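You operate a simulated robot arm through the tools that you are given. There is no shell and no other tool.

The job below is to be done with a simulated robot arm. You get a single attempt, and the scene is never put back.

JOB
File the bridges, rivers and trees cards; move the stars card to TODAY.
Fine: each filed card down in the slot beside its own word.

Only the result counts: the job must be done as asked and must still hold three seconds after the hand-in. Knocking over, shifting, dropping, spilling or breaking anything else fails it.

ROBOT AND FRAMES
A 7-joint arm with a two-finger gripper, fixed in place. Base frame: the origin is on the floor under the middle of its stand, x ahead of it, y to its left, z up. Readings come in mm, rad, newtons and seconds.
With the tool pointing down near the work surface it reaches from about 320 to 720 mm from the base axis. Its first joint turns from -1.152 to 1.152 rad. Payload 2.45 kg.
The TCP is the grasp point between the finger pads, 26 mm short of the fingertips. In the tool frame z runs along the fingers and y along their closing line. The gripper opens to 96 mm; its body begins 69 mm behind the TCP.
Orientation is told as [roll, pitch, yaw] about the base's x, y, z axes, in that order, counted from this pose: with the fingers straight down and closing along the base's y, the tool's x points along the base's -x, its y along +y and its z along -z.

CONTROLS
- The arm moves only by the tool arm_command. Its arguments are lists of equal length, an entry for each row: "hand": the closure, from 0 (fully open) to 1 (shut); "linear": the shift along the tool's x, y, z in units of 100 mm (1.0 is 100 mm), a list of three; "delta_rot": the turn, a rotation vector about the tool's x, y, z in units of 120 degrees (1.0 is 120 degrees), a list of three. In form: {"hand": [hand, ...], "linear": [[dx, dy, dz], ...], "delta_rot": [[ax, ay, az], ...]}. A call has 1 to 20 rows; each row is the pose to reach, as a shift and turn from the pose commanded when the call began, along the tool's axes at that moment. A call with a number of a shift or a turn outside -1 to 1 is refused whole. Rows are played at 5 a second. More than 50 mm and 0.15 rad between two rows, or a gripper value outside its range, and nothing of the call is played. Where a pose cannot be reached the arm comes as near as it can. A force on the tool above 40 N (or 10 N above the force at the start of the call, whichever is more), or a blocked arm, ends the call early, and 0.2 s more pass. The fingers move at their own pace (about 50 mm/s each) and stop on an object; they squeeze with about 40 N. The grip force told is the motor's: it shows also when the fingers shut on nothing. Time passes only in rows, and 0.2 s behind the last, so rows that repeat a pose let the fingers close. The reply holds the time, the measured pose of the TCP, the force on the tool along the base axes, the opening and the grip force, in the units named above and with some noise, with the torque about the TCP (base axes, N m) and any sound that the robot's microphone picked up, and new pictures: "show" is both (left out), scene, wrist or none.
- Cameras (640 x 400 px; columns grow to the right, rows downward): "scene" is fixed at [146.6, -368.6, 1423.3]; the picture's right is [0.91, -0.41, 0.00], its down [-0.23, -0.50, -0.84] and it looks along [0.34, 0.76, -0.55] (base axes); focal length 376 px, centre (320, 200). "wrist" rides on the gripper at [82, 3, -98] in the tool frame; the picture's right is [-0.04, 1.00, 0.00], its down [-0.73, -0.03, -0.68] and it looks along [-0.68, -0.03, 0.73] (tool axes); focal length 256 px, centre (320, 200). There is no depth. A picture from a camera that has moved, and an enlarged one, comes with that camera's place and axes in the base frame and with its lens. The place of the scene camera against the robot may be out by one fixed shift of up to 12 mm in any direction.
- close_up(camera, box): a new picture of the part [left, top, right, bottom] of that camera's present view, enlarged. No time passes.
- close_job(): hands the job in; it is judged then, once.

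Places have to be worked out from the pictures, the camera data and where the tool is seen. Open the gripper and draw the arm clear of the work before you hand the job in, unless the task says otherwise.

The tools are called after "Emit:" as a command line: name --argument value ..., lists and objects as JSON in quotes. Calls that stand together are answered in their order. arm_command: Moves the arm, as the interface text tells. Its arguments: {"type":"object","properties":{"hand":{"type":"array","items":{"type":"number"}},"linear":{"type":"array","items":{"type":"array","items":{"type":"number"}}},"delta_rot":{"type":"array","items":{"type":"array","items":{"type":"number"}}},"show":{"type":"string","enum":["both","scene","wrist","none"]}},"required":["hand","linear","delta_rot"]} The other tools are called the same way: close_up (camera, box) takes an enlarged picture of a part of a camera's view; close_job () hands the job in.

At the start:

```text
time_s: 0.0
position: [425.9, 96.7, 1022.4]
orientation: [0.0, 0.001, -0.001]
force: [0.0, -0.1, -1.1]
wrist_torque: [0.0, -0.02, -0.05]
width: 96.2
gripper_force: 0.1
```

scene: 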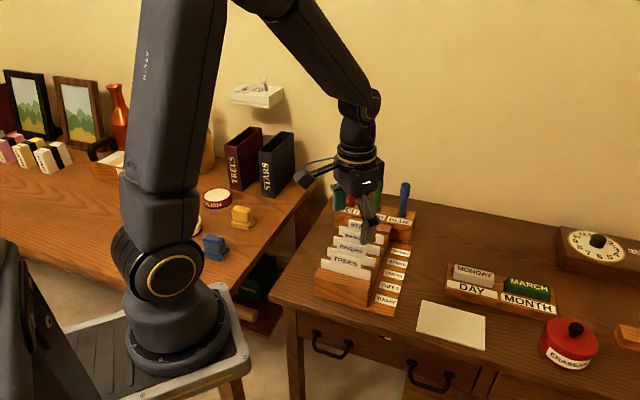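
wrist: 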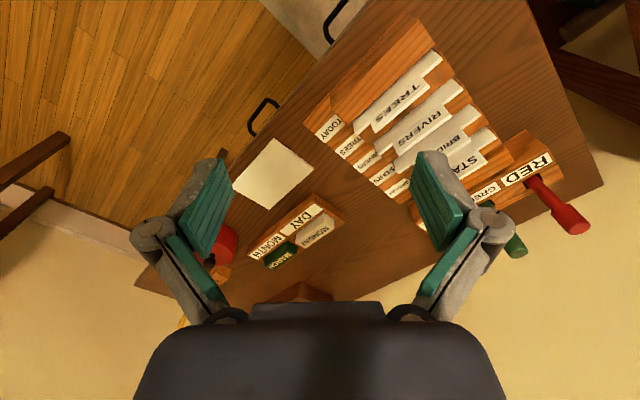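

I start by looking closely at the card rack in both cameras to read the cards and slots.

Emit:
close_up --camera "scene" --box '[300, 170, 430, 330]'

Emit:
close_up --camera "wrist" --box '[290, 20, 560, 220]'

```text
2.50 times, centred on (365, 250) of scene
camera zoom: at [146.6, -368.6, 1423.3], right [0.91, -0.41, 0.0], down [-0.23, -0.5, -0.84], along [0.34, 0.76, -0.55], focal length 939 px, centre (208, 75)
```

zoom: 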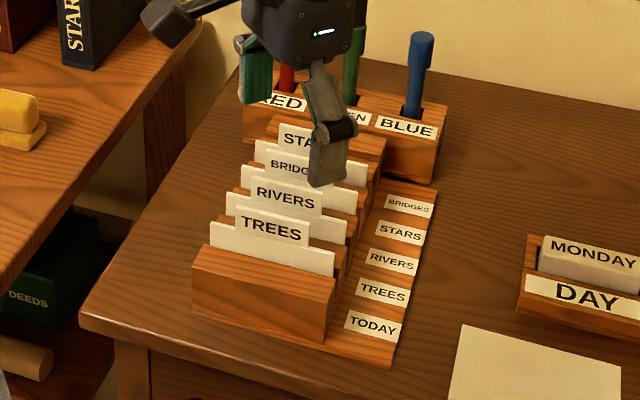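

```text
2.00 times, centred on (425, 120) of wrist
camera zoom: at [343.6, 98.5, 1121.5], right [0.04, 1.0, 0.0], down [0.73, -0.03, 0.68], along [0.68, -0.03, -0.73], focal length 512 px, centre (110, 360)
```

zoom: 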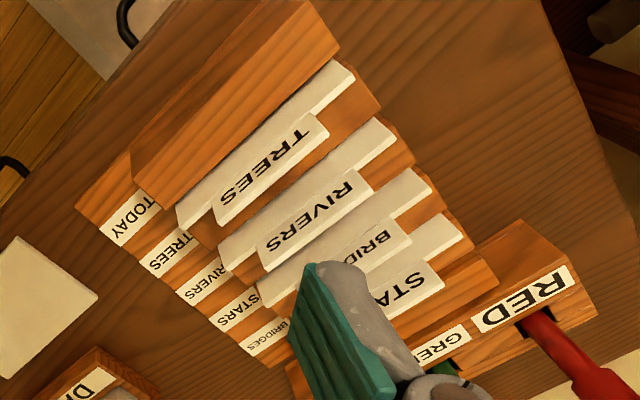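

The rack runs diagonally: labels from front to back read TODAY, TREES, RIVERS, STARS, BRIDGES, and I put them at roughly (525,105) to (645,225) at z about 770. I'll yaw the tool by -45° so the fingers close across the cards, and move toward a viewpoint looking along the slots.

Emit:
arm_command --hand '[0, 0, 0, 0, 0, 0]' --linear '[[-0.02, 0.16, 0.05], [-0.04, 0.33, 0.1], [-0.06, 0.5, 0.15], [-0.08, 0.66, 0.2], [-0.1, 0.83, 0.25], [-0.12, 1.0, 0.3]]' --delta_rot '[[0, 0, 0.0625], [0, 0, 0.125], [0, 0, 0.1875], [0, 0, 0.25], [0, 0, 0.3125], [0, 0, 0.375]]' --show "wrist"

```text
time_s: 1.4
position: [437.5, 194.7, 991.7]
orientation: [0.0, 0.0, -0.787]
force: [-0.2, 0.3, -0.1]
wrist_torque: [-0.04, 0.0, 0.01]
width: 95.6
gripper_force: 0.0
camera wrist: at [382.3, 254.8, 1091.1], right [0.74, 0.68, 0.0], down [0.5, -0.54, 0.68], along [0.46, -0.5, -0.73], focal length 256 px, centre (320, 200)
```

wrist: 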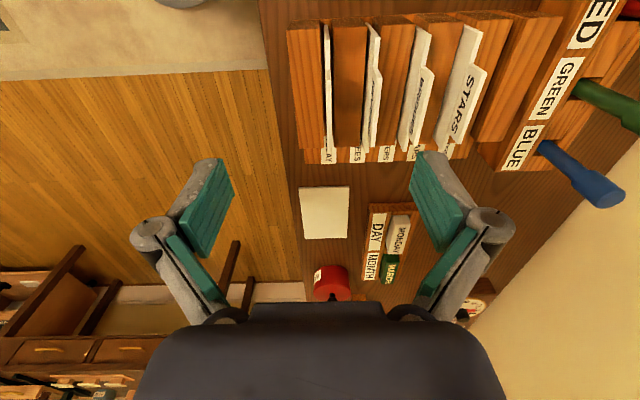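

The slots now line up vertically in the wrist view; I zoom in to see which card is in which slot.

Emit:
close_up --camera "wrist" --box '[280, 0, 568, 180]'

```text
2.22 times, centred on (424, 90) of wrist
camera zoom: at [382.3, 254.8, 1091.1], right [0.74, 0.68, 0.0], down [0.5, -0.54, 0.68], along [0.46, -0.5, -0.73], focal length 569 px, centre (89, 444)
```

zoom: 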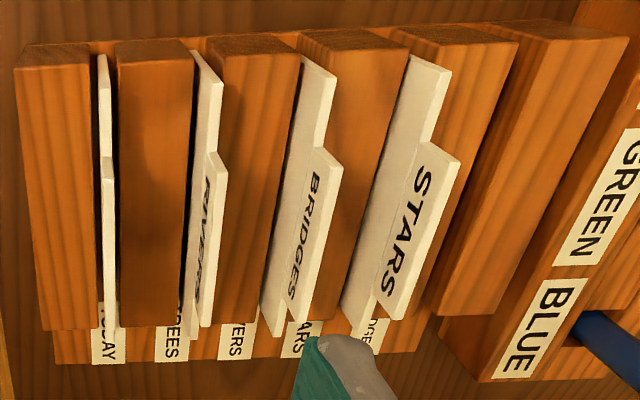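

All five gaps are clear now: TREES stands beside TODAY, RIVERS beside TREES, BRIDGES beside RIVERS, STARS beside STARS, and the last gap (BRIDGES) looks empty. I move to a closer viewpoint to measure the rack.

Emit:
arm_command --hand '[0, 0, 0, 0]' --linear '[[0.15, 0.2, 0.22], [0.31, 0.41, 0.45], [0.47, 0.62, 0.68], [0.62, 0.82, 0.91]]' --delta_rot '[[0, 0, 0], [0, 0, 0], [0, 0, 0], [0, 0, 0]]' --show "both"

```text
time_s: 2.4
position: [451.6, 299.0, 899.8]
orientation: [0.0, -0.001, -0.785]
force: [0.9, -1.1, 0.3]
wrist_torque: [-0.01, 0.01, -0.03]
width: 95.8
gripper_force: 0.1
camera wrist: at [396.4, 357.5, 999.4], right [0.73, 0.68, 0.0], down [0.5, -0.54, 0.68], along [0.46, -0.5, -0.73], focal length 256 px, centre (320, 200)
```

scene: 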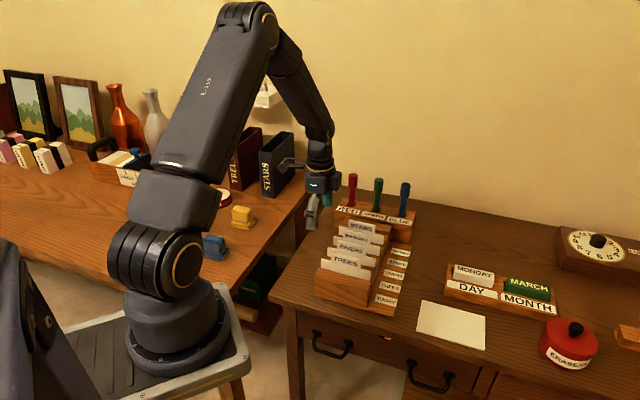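
wrist: 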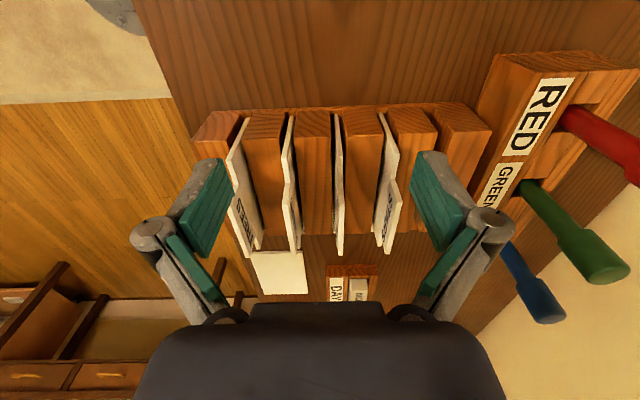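

Emit:
close_up --camera "wrist" --box '[180, 70, 500, 270]'

Emit:
close_up --camera "scene" --box '[296, 160, 424, 240]'

Emit:
close_up --camera "scene" --box '[296, 240, 424, 320]'

```text
2.00 times, centred on (340, 170) of wrist
camera zoom: at [396.4, 357.5, 999.4], right [0.73, 0.68, 0.0], down [0.5, -0.54, 0.68], along [0.46, -0.5, -0.73], focal length 512 px, centre (280, 260)
```

zoom: 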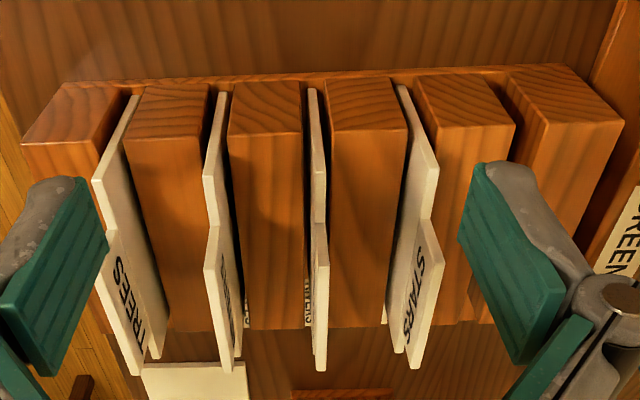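

```text
5.00 times, centred on (360, 200) of scene
camera zoom: at [146.6, -368.6, 1423.3], right [0.91, -0.41, 0.0], down [-0.23, -0.5, -0.84], along [0.34, 0.76, -0.55], focal length 1879 px, centre (120, 200)
```

zoom: 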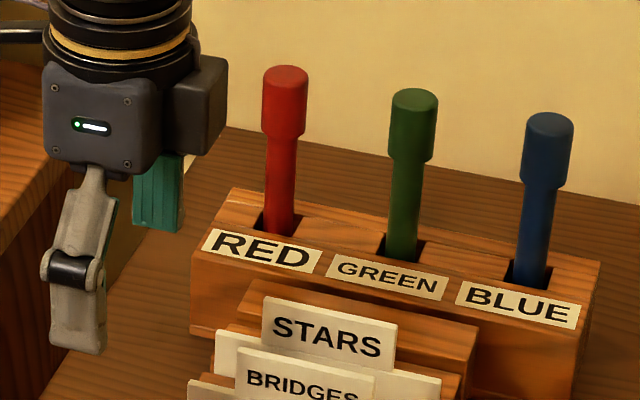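

```text
5.00 times, centred on (360, 280) of scene
camera zoom: at [146.6, -368.6, 1423.3], right [0.91, -0.41, 0.0], down [-0.23, -0.5, -0.84], along [0.34, 0.76, -0.55], focal length 1879 px, centre (120, -200)
```

zoom: 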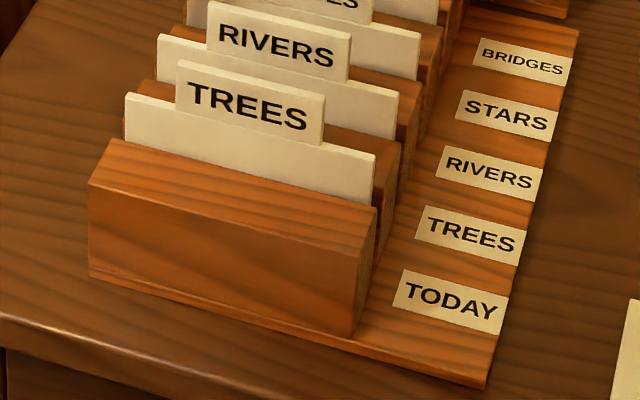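

I take sharper zooms of individual cards to measure the corners.

Emit:
close_up --camera "wrist" --box '[360, 100, 456, 160]'

Emit:
close_up --camera "wrist" --box '[280, 100, 408, 180]'

Emit:
close_up --camera "wrist" --box '[280, 180, 408, 260]'

Emit:
close_up --camera "wrist" --box '[184, 100, 312, 180]'

Emit:
close_up --camera "wrist" --box '[200, 180, 328, 260]'

```text
6.67 times, centred on (408, 130) of wrist
camera zoom: at [396.4, 357.5, 999.4], right [0.73, 0.68, 0.0], down [0.5, -0.54, 0.68], along [0.46, -0.5, -0.73], focal length 1707 px, centre (-267, 667)
```

zoom: 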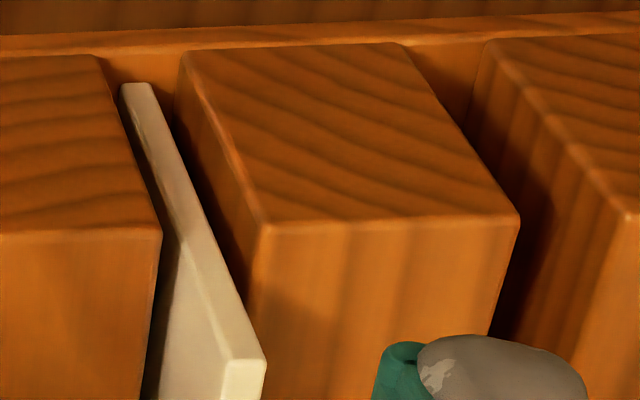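

```text
5.00 times, centred on (344, 140) of wrist
camera zoom: at [396.4, 357.5, 999.4], right [0.73, 0.68, 0.0], down [0.5, -0.54, 0.68], along [0.46, -0.5, -0.73], focal length 1280 px, centre (200, 500)
```

zoom: 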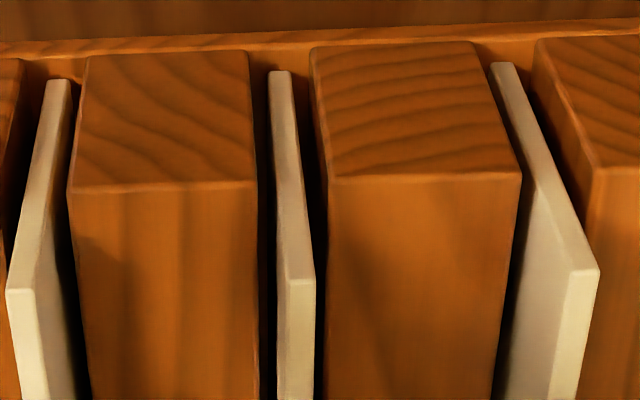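

```text
5.00 times, centred on (344, 220) of wrist
camera zoom: at [396.4, 357.5, 999.4], right [0.73, 0.68, 0.0], down [0.5, -0.54, 0.68], along [0.46, -0.5, -0.73], focal length 1280 px, centre (200, 100)
```

zoom: 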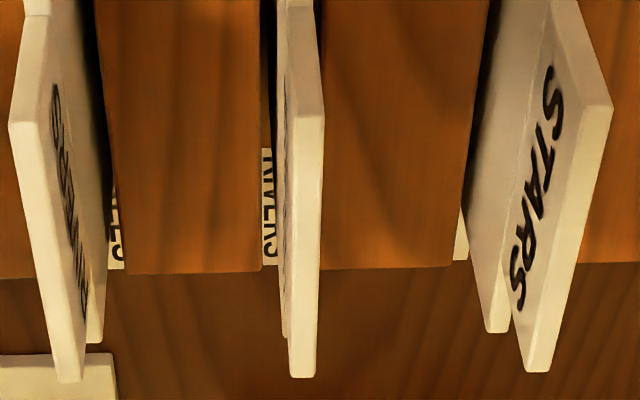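

```text
5.00 times, centred on (248, 140) of wrist
camera zoom: at [396.4, 357.5, 999.4], right [0.73, 0.68, 0.0], down [0.5, -0.54, 0.68], along [0.46, -0.5, -0.73], focal length 1280 px, centre (680, 500)
```

zoom: 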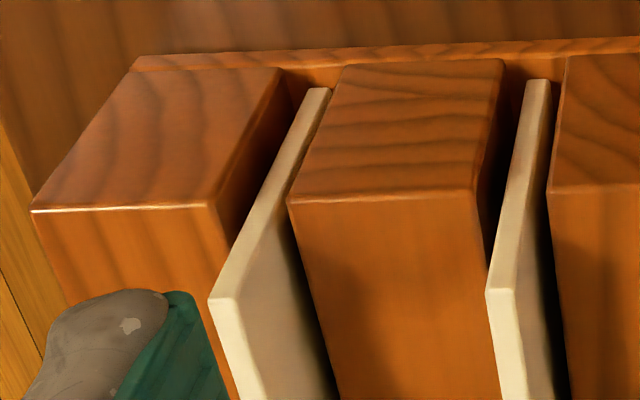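

```text
5.00 times, centred on (264, 220) of wrist
camera zoom: at [396.4, 357.5, 999.4], right [0.73, 0.68, 0.0], down [0.5, -0.54, 0.68], along [0.46, -0.5, -0.73], focal length 1280 px, centre (600, 100)
```

zoom: 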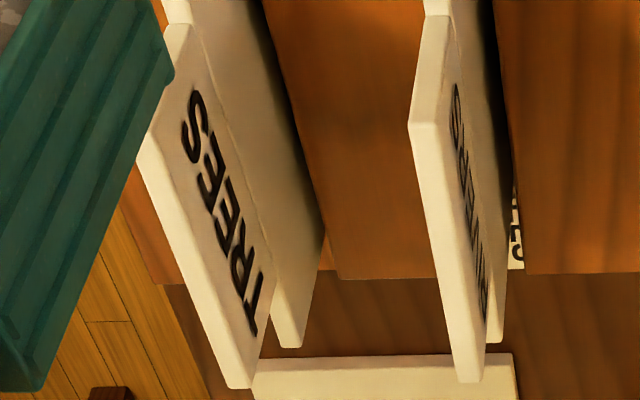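

From two wrist views I triangulated the rack (using u = along the row, v = across it): cards at u≈454.8, 499.3, 543.8 and 588.4, the empty slot at u≈632.6, and card centre at v≈-199.5. Tab tops sit at z≈856.5, body tops 827.5, block tops 807 and card bottoms about 754. I move above the BRIDGES card and narrow the fingers to about 30 mm.

Emit:
arm_command --hand '[0.3, 0.69, 0.69, 0.69, 0.69]' --linear '[[0, 0, -0.3], [-0.3, 0.04, -0.3], [-0.6, 0.08, -0.3], [-0.916, 0.13, -0.3], [-0.916, 0.13, -0.3]]' --delta_rot '[[0, 0, 0], [0, 0, 0], [0, 0, 0], [0, 0, 0], [0, 0, 0]]' --show "both"

```text
time_s: 3.6
position: [525.9, 241.8, 931.9]
orientation: [0.001, 0.001, -0.785]
force: [-0.3, -0.5, -0.4]
wrist_torque: [0.01, 0.0, 0.01]
width: 29.5
gripper_force: 0.0
camera wrist: at [470.2, 300.9, 1030.7], right [0.73, 0.68, 0.0], down [0.5, -0.54, 0.68], along [0.46, -0.5, -0.73], focal length 256 px, centre (320, 200)
```

scene: 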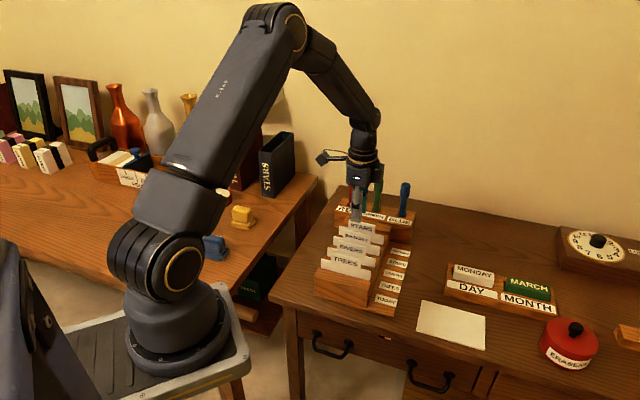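
wrist: 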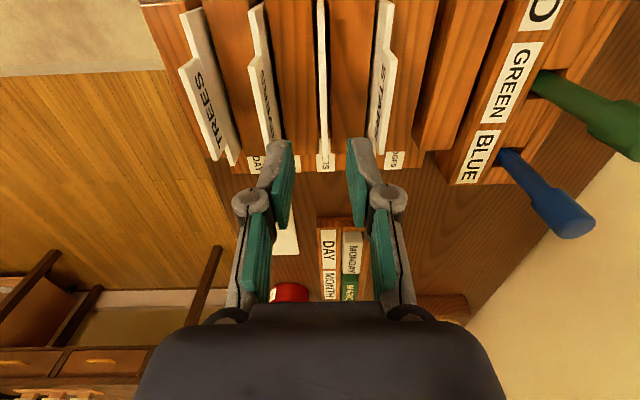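

The tool hovers over BRIDGES with a 29.5 mm opening. I zoom in to check how well the card is centred between the pads.

Emit:
close_up --camera "wrist" --box '[240, 100, 400, 200]'

Emit:
close_up --camera "wrist" --box '[240, 0, 400, 100]'

Emit:
close_up --camera "scene" --box '[300, 160, 428, 240]'

```text
4.00 times, centred on (320, 150) of wrist
camera zoom: at [470.2, 300.9, 1030.7], right [0.73, 0.68, 0.0], down [0.5, -0.54, 0.68], along [0.46, -0.5, -0.73], focal length 1024 px, centre (320, 400)
```

zoom: 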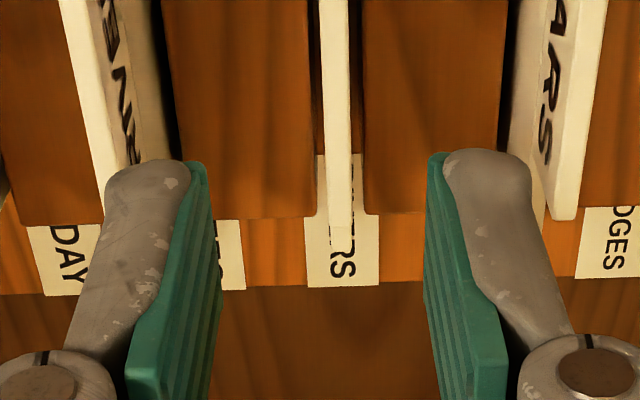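

```text
4.00 times, centred on (320, 50) of wrist
camera zoom: at [470.2, 300.9, 1030.7], right [0.73, 0.68, 0.0], down [0.5, -0.54, 0.68], along [0.46, -0.5, -0.73], focal length 1024 px, centre (320, 800)
```

zoom: 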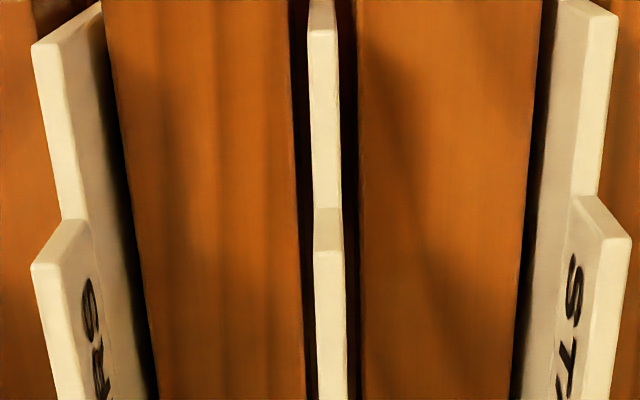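

```text
5.00 times, centred on (364, 200) of scene
camera zoom: at [146.6, -368.6, 1423.3], right [0.91, -0.41, 0.0], down [-0.23, -0.5, -0.84], along [0.34, 0.76, -0.55], focal length 1879 px, centre (100, 200)
```

zoom: 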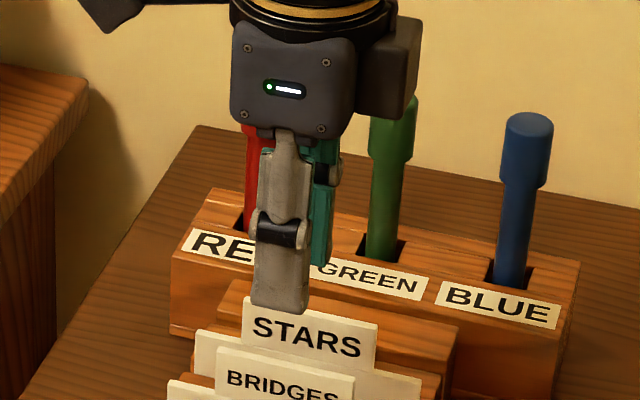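

The card plane is at u≈544.3 and the tool about 1.7 mm short of it. I correct that, narrow to about 22 mm and descend to TCP z≈858, with the fingertips beside the tab.

Emit:
arm_command --hand '[0.77, 0.77, 0.77, 0.77, 0.77]' --linear '[[0.015, 0.017, 0], [0.015, 0.017, 0.2], [0.015, 0.017, 0.4], [0.015, 0.017, 0.6], [0.015, 0.017, 0.74]]' --delta_rot '[[0, 0, 0], [0, 0, 0], [0, 0, 0], [0, 0, 0], [0, 0, 0]]' --show "both"

```text
time_s: 4.8
position: [524.8, 244.0, 858.8]
orientation: [0.001, 0.0, -0.783]
force: [-0.6, 0.0, 0.0]
wrist_torque: [-0.01, 0.0, 0.01]
width: 22.3
gripper_force: 0.1
camera wrist: at [470.1, 303.5, 957.1], right [0.73, 0.68, 0.0], down [0.5, -0.54, 0.68], along [0.46, -0.5, -0.73], focal length 256 px, centre (320, 200)
```

scene: 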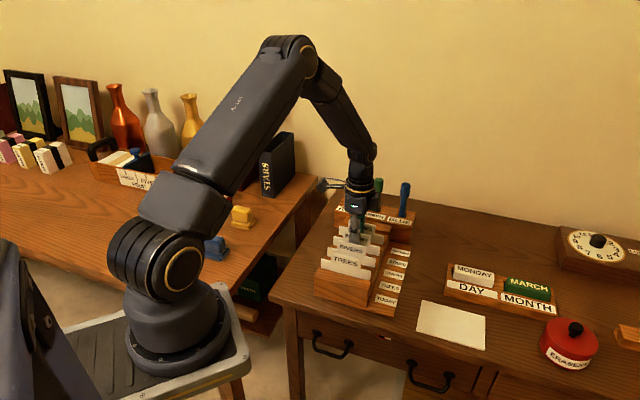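
wrist: 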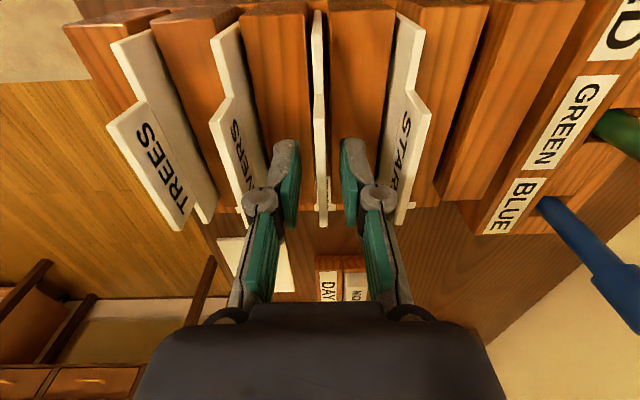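

Emit:
close_up --camera "wrist" --box '[200, 120, 440, 270]'

Emit:
close_up --camera "scene" --box '[316, 190, 412, 250]'

```text
2.67 times, centred on (320, 195) of wrist
camera zoom: at [470.1, 303.5, 957.1], right [0.73, 0.68, 0.0], down [0.5, -0.54, 0.68], along [0.46, -0.5, -0.73], focal length 683 px, centre (320, 213)
```

zoom: 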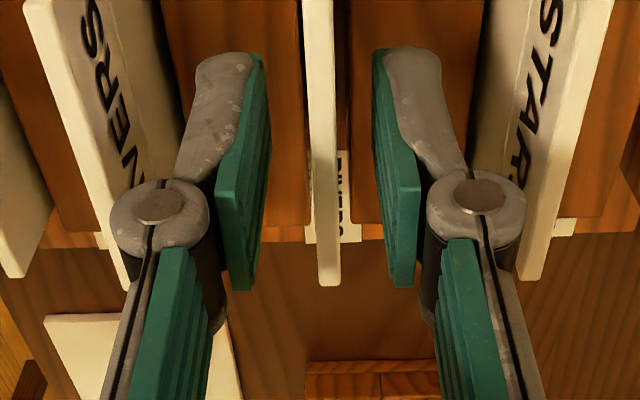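

```text
6.67 times, centred on (364, 220) of scene
camera zoom: at [146.6, -368.6, 1423.3], right [0.91, -0.41, 0.0], down [-0.23, -0.5, -0.84], along [0.34, 0.76, -0.55], focal length 2505 px, centre (27, 67)
```

zoom: 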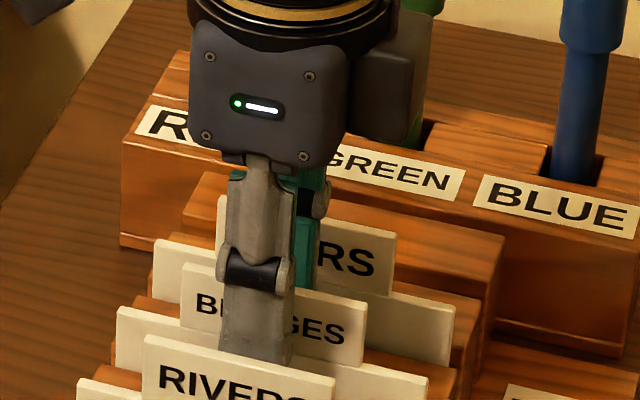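

The BRIDGES tab sits centred between the pads with clearance to both neighbours. I close on it.

Emit:
arm_command --hand '[1, 1, 1, 1]' --linear '[[0, 0, 0], [0, 0, 0], [0, 0, 0], [0, 0, 0]]' --delta_rot '[[0, 0, 0], [0, 0, 0], [0, 0, 0], [0, 0, 0]]' --show "wrist"

```text
time_s: 5.8
position: [525.2, 243.6, 857.4]
orientation: [-0.001, 0.0, -0.788]
force: [0.1, -0.5, -0.2]
wrist_torque: [-0.01, 0.0, 0.01]
width: 6.1
gripper_force: 32.5
camera wrist: at [470.1, 303.5, 957.2], right [0.73, 0.68, 0.0], down [0.5, -0.54, 0.68], along [0.46, -0.5, -0.73], focal length 256 px, centre (320, 200)
```

wrist: 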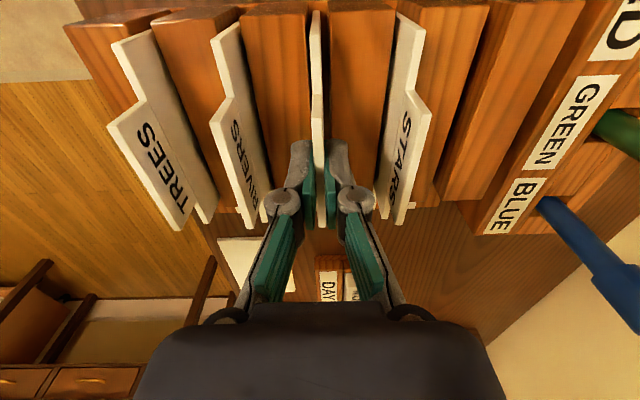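

Gripped at 6.1 mm width with 32 N. I lift straight up 100 mm.

Emit:
arm_command --hand '[1, 1, 1, 1, 1, 1, 1]' --linear '[[0, 0, -0.05], [0, 0, -0.2], [0, 0, -0.37], [0, 0, -0.55], [0, 0, -0.75], [0, 0, -0.92], [0, 0, -1.0]]' --delta_rot '[[0, 0, 0], [0, 0, 0], [0, 0, 0], [0, 0, 0], [0, 0, 0], [0, 0, 0], [0, 0, 0]]' --show "both"

```text
time_s: 7.4
position: [524.9, 244.1, 957.2]
orientation: [0.001, -0.001, -0.784]
force: [0.0, -0.1, -0.1]
wrist_torque: [-0.02, 0.03, 0.01]
width: 5.8
gripper_force: 32.9
camera wrist: at [469.9, 303.8, 1056.6], right [0.73, 0.68, 0.0], down [0.5, -0.54, 0.68], along [0.46, -0.5, -0.73], focal length 256 px, centre (320, 200)
```

scene: 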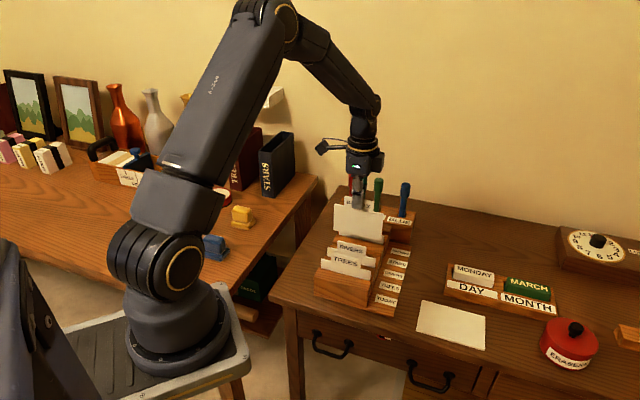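
wrist: 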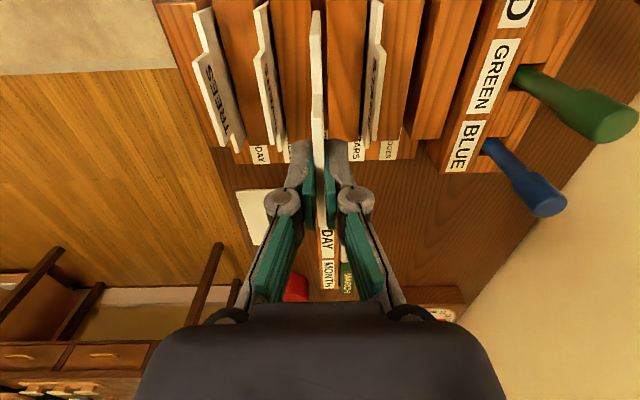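

The card hangs straight; its bottom is about level with the other tabs. I raise 20 mm more and translate two pitches (≈88.7 mm) to above the empty BRIDGES slot.

Emit:
arm_command --hand '[1, 1, 1, 1, 1, 1, 1]' --linear '[[0, 0, -0.2], [0, 0.15, -0.2], [0, 0.35, -0.2], [0, 0.55, -0.2], [0, 0.75, -0.2], [0, 0.887, -0.2], [0, 0.887, -0.2]]' --delta_rot '[[0, 0, 0], [0, 0, 0], [0, 0, 0], [0, 0, 0], [0, 0, 0], [0, 0, 0], [0, 0, 0]]' --show "both"

```text
time_s: 9.0
position: [588.3, 306.1, 976.6]
orientation: [0.002, 0.0, -0.786]
force: [-0.7, -0.6, -0.3]
wrist_torque: [-0.02, -0.04, -0.01]
width: 6.1
gripper_force: 32.7
camera wrist: at [532.9, 365.8, 1076.5], right [0.73, 0.68, 0.0], down [0.5, -0.54, 0.68], along [0.46, -0.5, -0.73], focal length 256 px, centre (320, 200)
```

scene: 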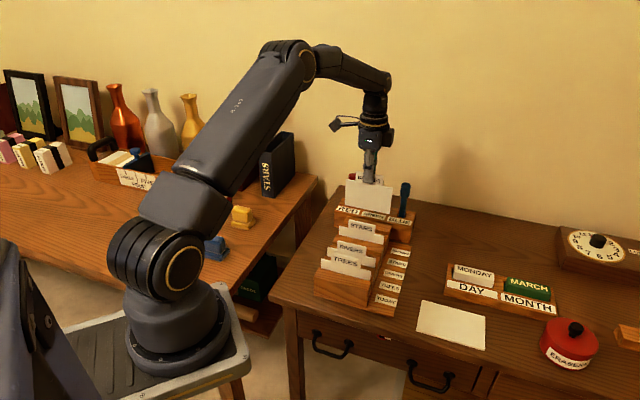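
wrist: 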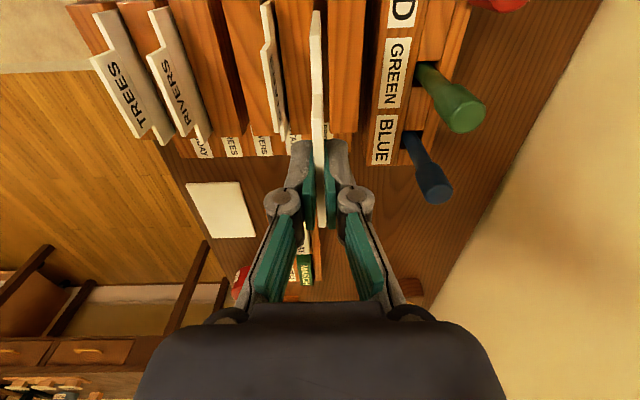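

Emit:
close_up --camera "wrist" --box '[240, 0, 400, 100]'

Emit:
close_up --camera "wrist" --box '[240, 90, 400, 190]'

Emit:
close_up --camera "scene" --box '[310, 150, 438, 230]'

```text
4.00 times, centred on (320, 50) of wrist
camera zoom: at [532.9, 365.8, 1076.5], right [0.73, 0.68, 0.0], down [0.5, -0.54, 0.68], along [0.46, -0.5, -0.73], focal length 1024 px, centre (320, 800)
```

zoom: 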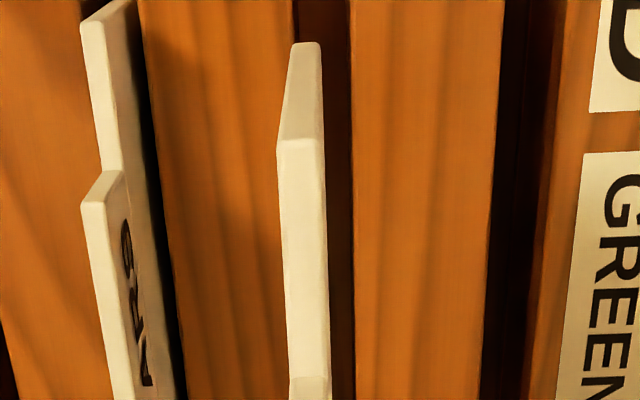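

```text
4.00 times, centred on (320, 140) of wrist
camera zoom: at [532.9, 365.8, 1076.5], right [0.73, 0.68, 0.0], down [0.5, -0.54, 0.68], along [0.46, -0.5, -0.73], focal length 1024 px, centre (320, 440)
```

zoom: 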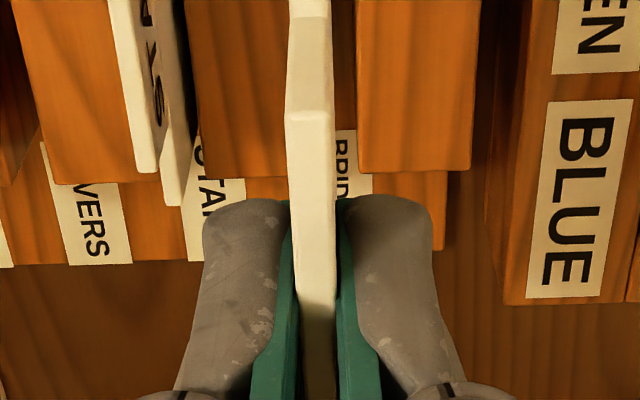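

```text
5.00 times, centred on (374, 190) of scene
camera zoom: at [146.6, -368.6, 1423.3], right [0.91, -0.41, 0.0], down [-0.23, -0.5, -0.84], along [0.34, 0.76, -0.55], focal length 1879 px, centre (50, 250)
```

zoom: 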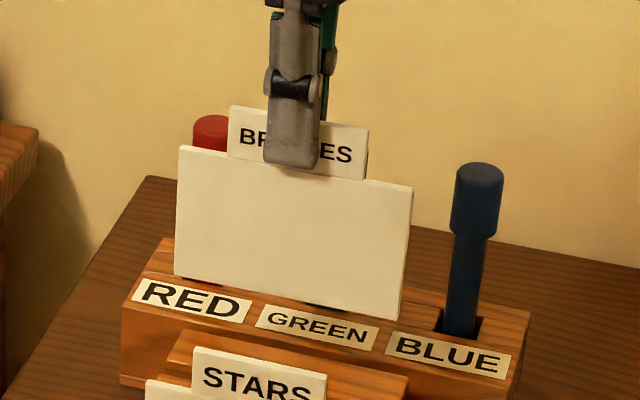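

The card hangs vertical above the last slot. I lower 50 mm so its bottom is just above the block tops, then re-measure against the slot edges before inserting.

Emit:
arm_command --hand '[1, 1, 1, 1]' --linear '[[0, 0.008, 0.2], [0, 0.008, 0.4], [0, 0.008, 0.5], [0, 0.008, 0.5]]' --delta_rot '[[0, 0, 0], [0, 0, 0], [0, 0, 0], [0, 0, 0]]' --show "both"

Emit:
close_up --camera "wrist" --box '[240, 0, 400, 100]'

Emit:
close_up --camera "wrist" --box '[240, 90, 400, 190]'

Emit:
close_up --camera "scene" --box '[326, 170, 422, 230]'

```text
time_s: 10.0
position: [588.5, 307.1, 926.8]
orientation: [0.0, 0.0, -0.786]
force: [-0.1, -1.1, 0.4]
wrist_torque: [-0.01, 0.01, -0.01]
width: 6.1
gripper_force: 32.6
camera wrist: at [533.0, 367.1, 1026.1], right [0.73, 0.68, 0.0], down [0.5, -0.54, 0.68], along [0.46, -0.5, -0.73], focal length 256 px, centre (320, 200)
```

scene: 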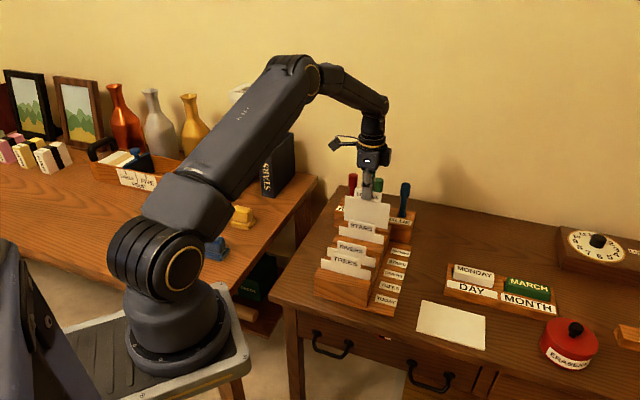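
wrist: 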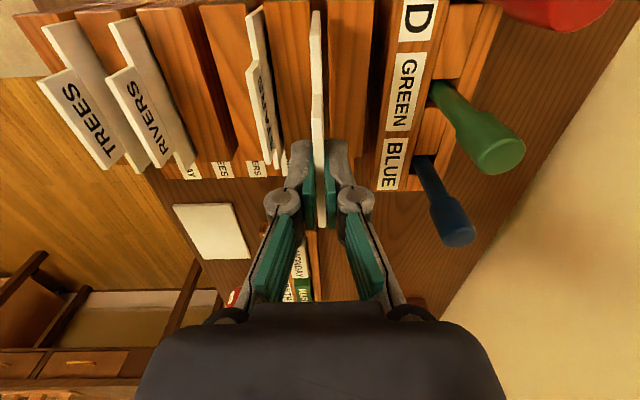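

```text
4.00 times, centred on (320, 50) of wrist
camera zoom: at [533.0, 367.1, 1026.1], right [0.73, 0.68, 0.0], down [0.5, -0.54, 0.68], along [0.46, -0.5, -0.73], focal length 1024 px, centre (320, 800)
```

zoom: 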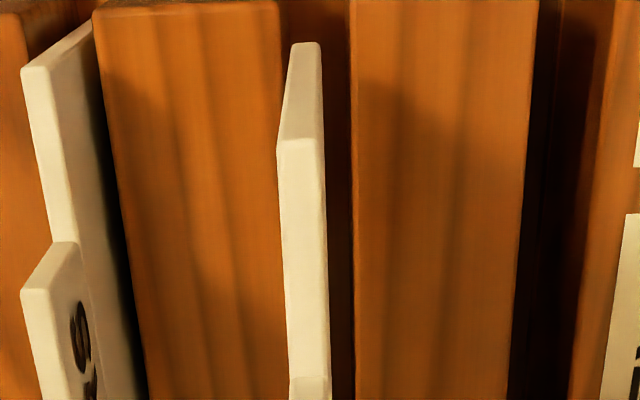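

```text
4.00 times, centred on (320, 140) of wrist
camera zoom: at [533.0, 367.1, 1026.1], right [0.73, 0.68, 0.0], down [0.5, -0.54, 0.68], along [0.46, -0.5, -0.73], focal length 1024 px, centre (320, 440)
```

zoom: 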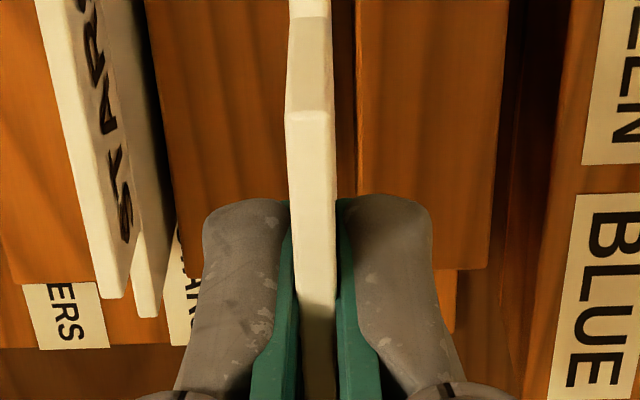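

```text
6.67 times, centred on (374, 200) of scene
camera zoom: at [146.6, -368.6, 1423.3], right [0.91, -0.41, 0.0], down [-0.23, -0.5, -0.84], along [0.34, 0.76, -0.55], focal length 2505 px, centre (-40, 200)
```

zoom: 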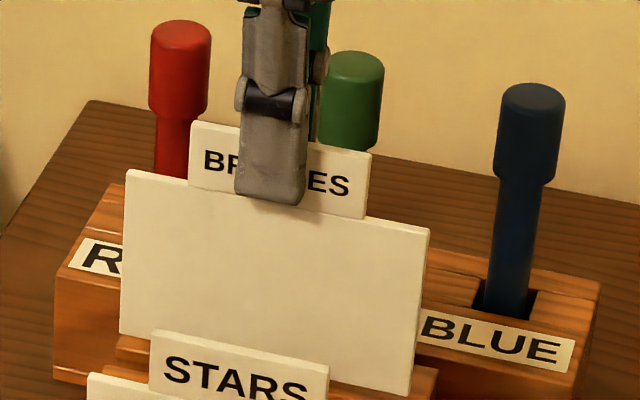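

In this frame the slot spans u≈628.2–640.4 (centre 634.3) and the card bottom is at ≈632.9. I shift +1.4 mm and insert, stopping about 2 mm above the original seating height.

Emit:
arm_command --hand '[1, 1, 1, 1, 1, 1, 1]' --linear '[[0, 0.014, 0], [0, 0.014, 0.1], [0, 0.014, 0.22], [0, 0.014, 0.35], [0, 0.014, 0.5], [0, 0.014, 0.62], [0, 0.014, 0.68]]' --delta_rot '[[0, 0, 0], [0, 0, 0], [0, 0, 0], [0, 0, 0], [0, 0, 0], [0, 0, 0], [0, 0, 0]]' --show "both"

Emit:
close_up --camera "wrist" --box '[240, 0, 400, 100]'

Emit:
close_up --camera "scene" --box '[326, 180, 422, 240]'

```text
time_s: 11.6
position: [588.7, 308.3, 858.8]
orientation: [0.0, -0.001, -0.785]
force: [-0.2, 0.8, 0.9]
wrist_torque: [-0.01, -0.01, 0.01]
width: 5.8
gripper_force: 32.5
camera wrist: at [534.0, 368.1, 958.3], right [0.73, 0.68, 0.0], down [0.5, -0.54, 0.68], along [0.46, -0.5, -0.73], focal length 256 px, centre (320, 200)
```

scene: 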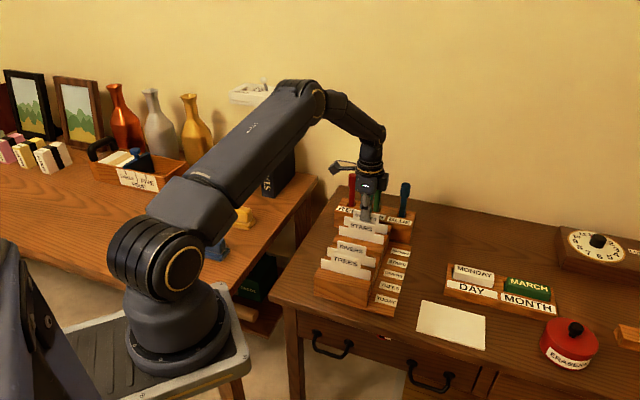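
wrist: 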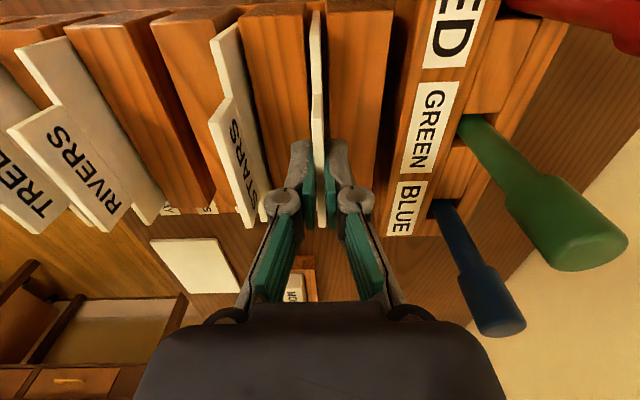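

```text
4.00 times, centred on (320, 50) of wrist
camera zoom: at [534.0, 368.1, 958.3], right [0.73, 0.68, 0.0], down [0.5, -0.54, 0.68], along [0.46, -0.5, -0.73], focal length 1024 px, centre (320, 800)
```

zoom: 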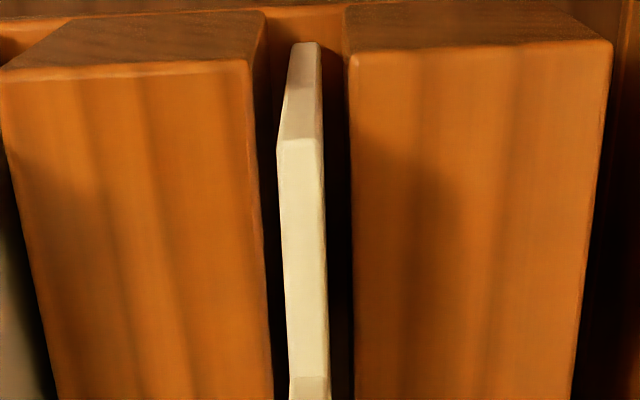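

```text
6.67 times, centred on (374, 210) of scene
camera zoom: at [146.6, -368.6, 1423.3], right [0.91, -0.41, 0.0], down [-0.23, -0.5, -0.84], along [0.34, 0.76, -0.55], focal length 2505 px, centre (-40, 133)
```

zoom: 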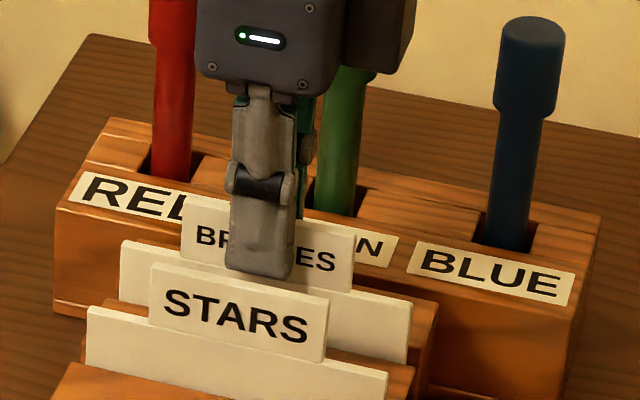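

The card is centred in the slot. I lower the last few millimetres gently to seat it and watch the force.

Emit:
arm_command --hand '[1, 1, 1]' --linear '[[0, 0, 0.01], [0, 0, 0.02], [0, 0, 0.02]]' --delta_rot '[[0, 0, 0], [0, 0, 0], [0, 0, 0]]' --show "none"

```text
time_s: 12.4
position: [589.9, 308.6, 857.9]
orientation: [0.001, 0.0, -0.785]
force: [-1.0, 0.2, 6.2]
wrist_torque: [-0.02, 0.03, 0.0]
width: 6.0
gripper_force: 32.3
```

A 6 N upward force shows the card bottom has reached the slot floor. I open to about 20 mm and stay put one moment, then check.

Emit:
arm_command --hand '[0.79, 0.79, 0.79, 0.79]' --linear '[[0, 0, 0], [0, 0, 0], [0, 0, 0], [0, 0, 0]]' --delta_rot '[[0, 0, 0], [0, 0, 0], [0, 0, 0], [0, 0, 0]]' --show "wrist"

Emit:
close_up --camera "wrist" --box '[200, 120, 440, 270]'

```text
time_s: 13.4
position: [589.7, 307.7, 857.3]
orientation: [0.001, 0.0, -0.784]
force: [-0.9, -0.5, -0.2]
wrist_torque: [0.0, 0.0, 0.0]
width: 20.0
gripper_force: 0.1
camera wrist: at [534.3, 368.1, 956.2], right [0.73, 0.68, 0.0], down [0.5, -0.54, 0.68], along [0.46, -0.5, -0.73], focal length 256 px, centre (320, 200)
```

wrist: 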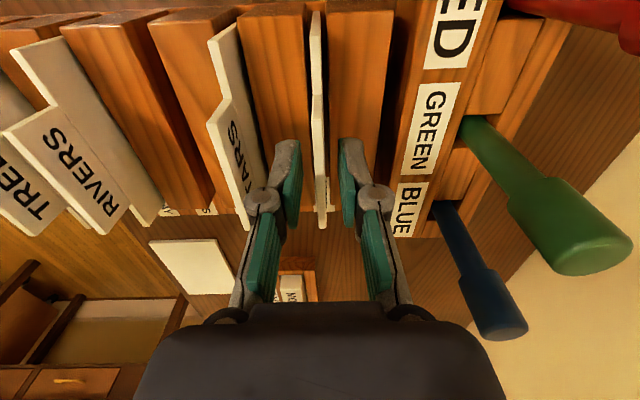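

```text
2.67 times, centred on (320, 195) of wrist
camera zoom: at [534.3, 368.1, 956.2], right [0.73, 0.68, 0.0], down [0.5, -0.54, 0.68], along [0.46, -0.5, -0.73], focal length 683 px, centre (320, 213)
```

zoom: 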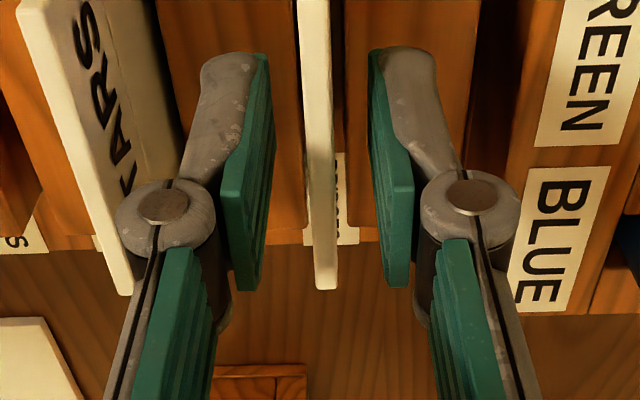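

BRIDGES stands free and upright in its slot. I retreat straight up and travel back toward the RIVERS card.

Emit:
arm_command --hand '[0.79, 0.79, 0.79, 0.79, 0.77, 0.77, 0.77]' --linear '[[0, 0, -0.15], [0, 0, -0.4], [0, 0, -0.75], [0, -0.25, -0.75], [0, -0.55, -0.75], [0, -0.85, -0.75], [0, -1.0, -0.75]]' --delta_rot '[[0, 0, 0], [0, 0, 0], [0, 0, 0], [0, 0, 0], [0, 0, 0], [0, 0, 0], [0, 0, 0]]' --show "none"

Emit:
arm_command --hand '[0.77, 0.77, 0.77]' --linear '[[0, -0.2, 0], [0, -0.35, 0], [0, -0.35, 0]]' --delta_rot '[[0, 0, 0], [0, 0, 0], [0, 0, 0]]' --show "both"

Emit:
close_up --camera "wrist" --box '[240, 0, 400, 100]'

Emit:
close_up --camera "wrist" --box '[240, 90, 400, 190]'

Emit:
close_up --camera "scene" --box '[310, 170, 438, 250]'

```text
time_s: 15.0
position: [518.4, 237.6, 933.9]
orientation: [0.001, -0.001, -0.784]
force: [0.6, -0.5, 0.6]
wrist_torque: [-0.02, -0.04, 0.05]
width: 22.2
gripper_force: 0.1
```

```text
time_s: 15.8
position: [492.7, 213.3, 933.2]
orientation: [0.0, 0.001, -0.785]
force: [0.1, 0.1, -0.2]
wrist_torque: [0.0, -0.02, -0.01]
width: 21.9
gripper_force: 0.1
camera wrist: at [438.7, 272.9, 1031.8], right [0.74, 0.68, 0.0], down [0.5, -0.54, 0.68], along [0.46, -0.5, -0.73], focal length 256 px, centre (320, 200)
```

scene: 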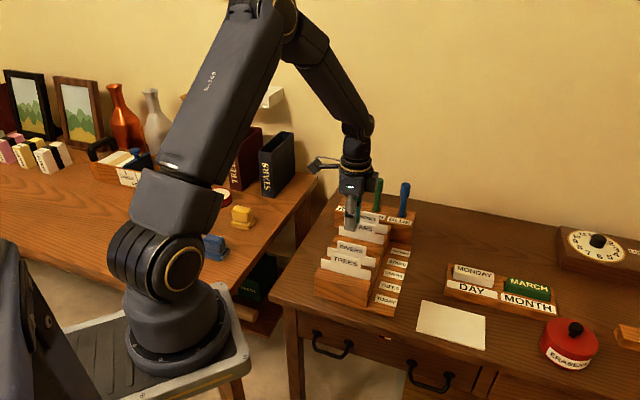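
wrist: 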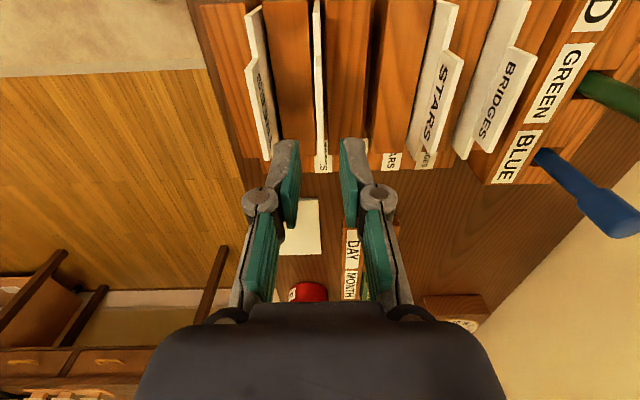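

```text
4.00 times, centred on (320, 50) of wrist
camera zoom: at [438.7, 272.9, 1031.8], right [0.74, 0.68, 0.0], down [0.5, -0.54, 0.68], along [0.46, -0.5, -0.73], focal length 1024 px, centre (320, 800)
```

zoom: 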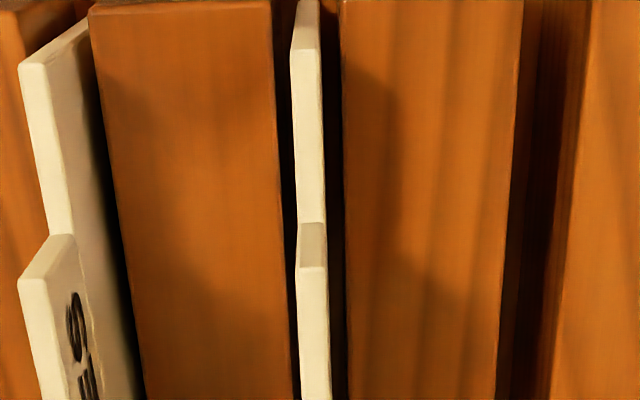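

```text
4.00 times, centred on (320, 140) of wrist
camera zoom: at [438.7, 272.9, 1031.8], right [0.74, 0.68, 0.0], down [0.5, -0.54, 0.68], along [0.46, -0.5, -0.73], focal length 1024 px, centre (320, 440)
```

zoom: 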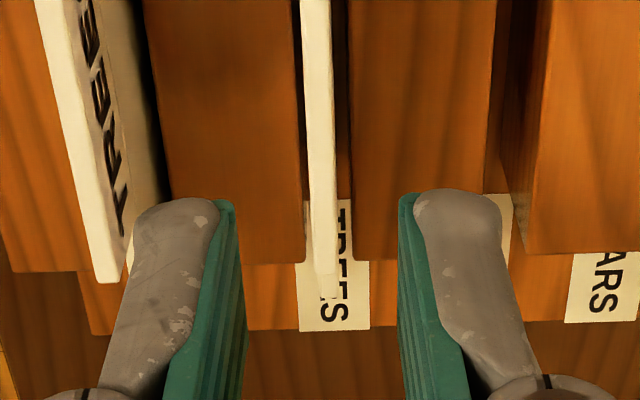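

```text
5.00 times, centred on (374, 210) of scene
camera zoom: at [146.6, -368.6, 1423.3], right [0.91, -0.41, 0.0], down [-0.23, -0.5, -0.84], along [0.34, 0.76, -0.55], focal length 1879 px, centre (50, 150)
```

zoom: 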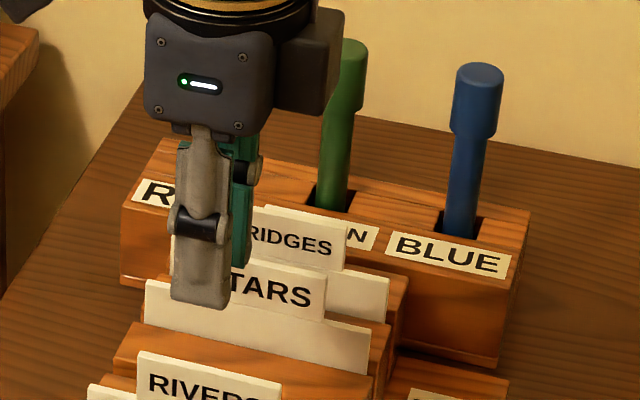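

BRIDGES is in its place. The RIVERS card is within about 0.6 mm of the tool centre line, so I make that small correction and descend to the same pick height.

Emit:
arm_command --hand '[0.77, 0.77, 0.77, 0.77, 0.77]' --linear '[[0, -0.006, 0.05], [0, -0.006, 0.25], [0, -0.006, 0.45], [0, -0.006, 0.65], [0, -0.006, 0.75]]' --delta_rot '[[0, 0, 0], [0, 0, 0], [0, 0, 0], [0, 0, 0], [0, 0, 0]]' --show "wrist"

Emit:
close_up --camera "wrist" --box '[200, 120, 440, 270]'

```text
time_s: 17.0
position: [493.3, 214.3, 856.5]
orientation: [-0.001, 0.0, -0.784]
force: [-1.4, 0.5, -0.6]
wrist_torque: [0.01, -0.01, 0.01]
width: 22.0
gripper_force: 0.0
camera wrist: at [438.6, 272.6, 956.0], right [0.73, 0.68, 0.0], down [0.5, -0.54, 0.68], along [0.46, -0.5, -0.73], focal length 256 px, centre (320, 200)
```

wrist: 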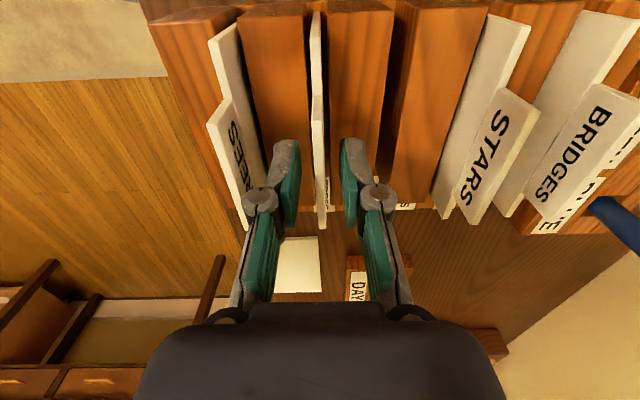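

```text
2.67 times, centred on (320, 195) of wrist
camera zoom: at [438.6, 272.6, 956.0], right [0.73, 0.68, 0.0], down [0.5, -0.54, 0.68], along [0.46, -0.5, -0.73], focal length 683 px, centre (320, 213)
```

zoom: 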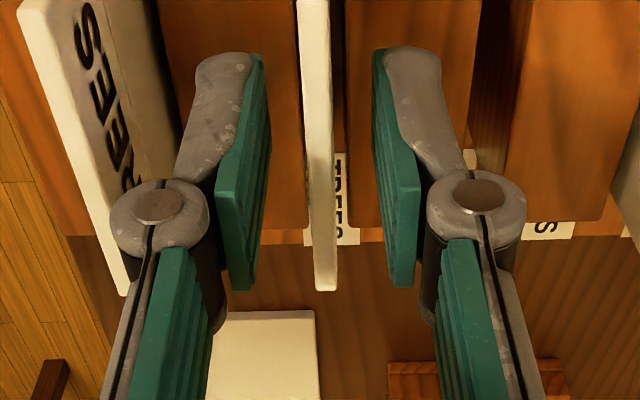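

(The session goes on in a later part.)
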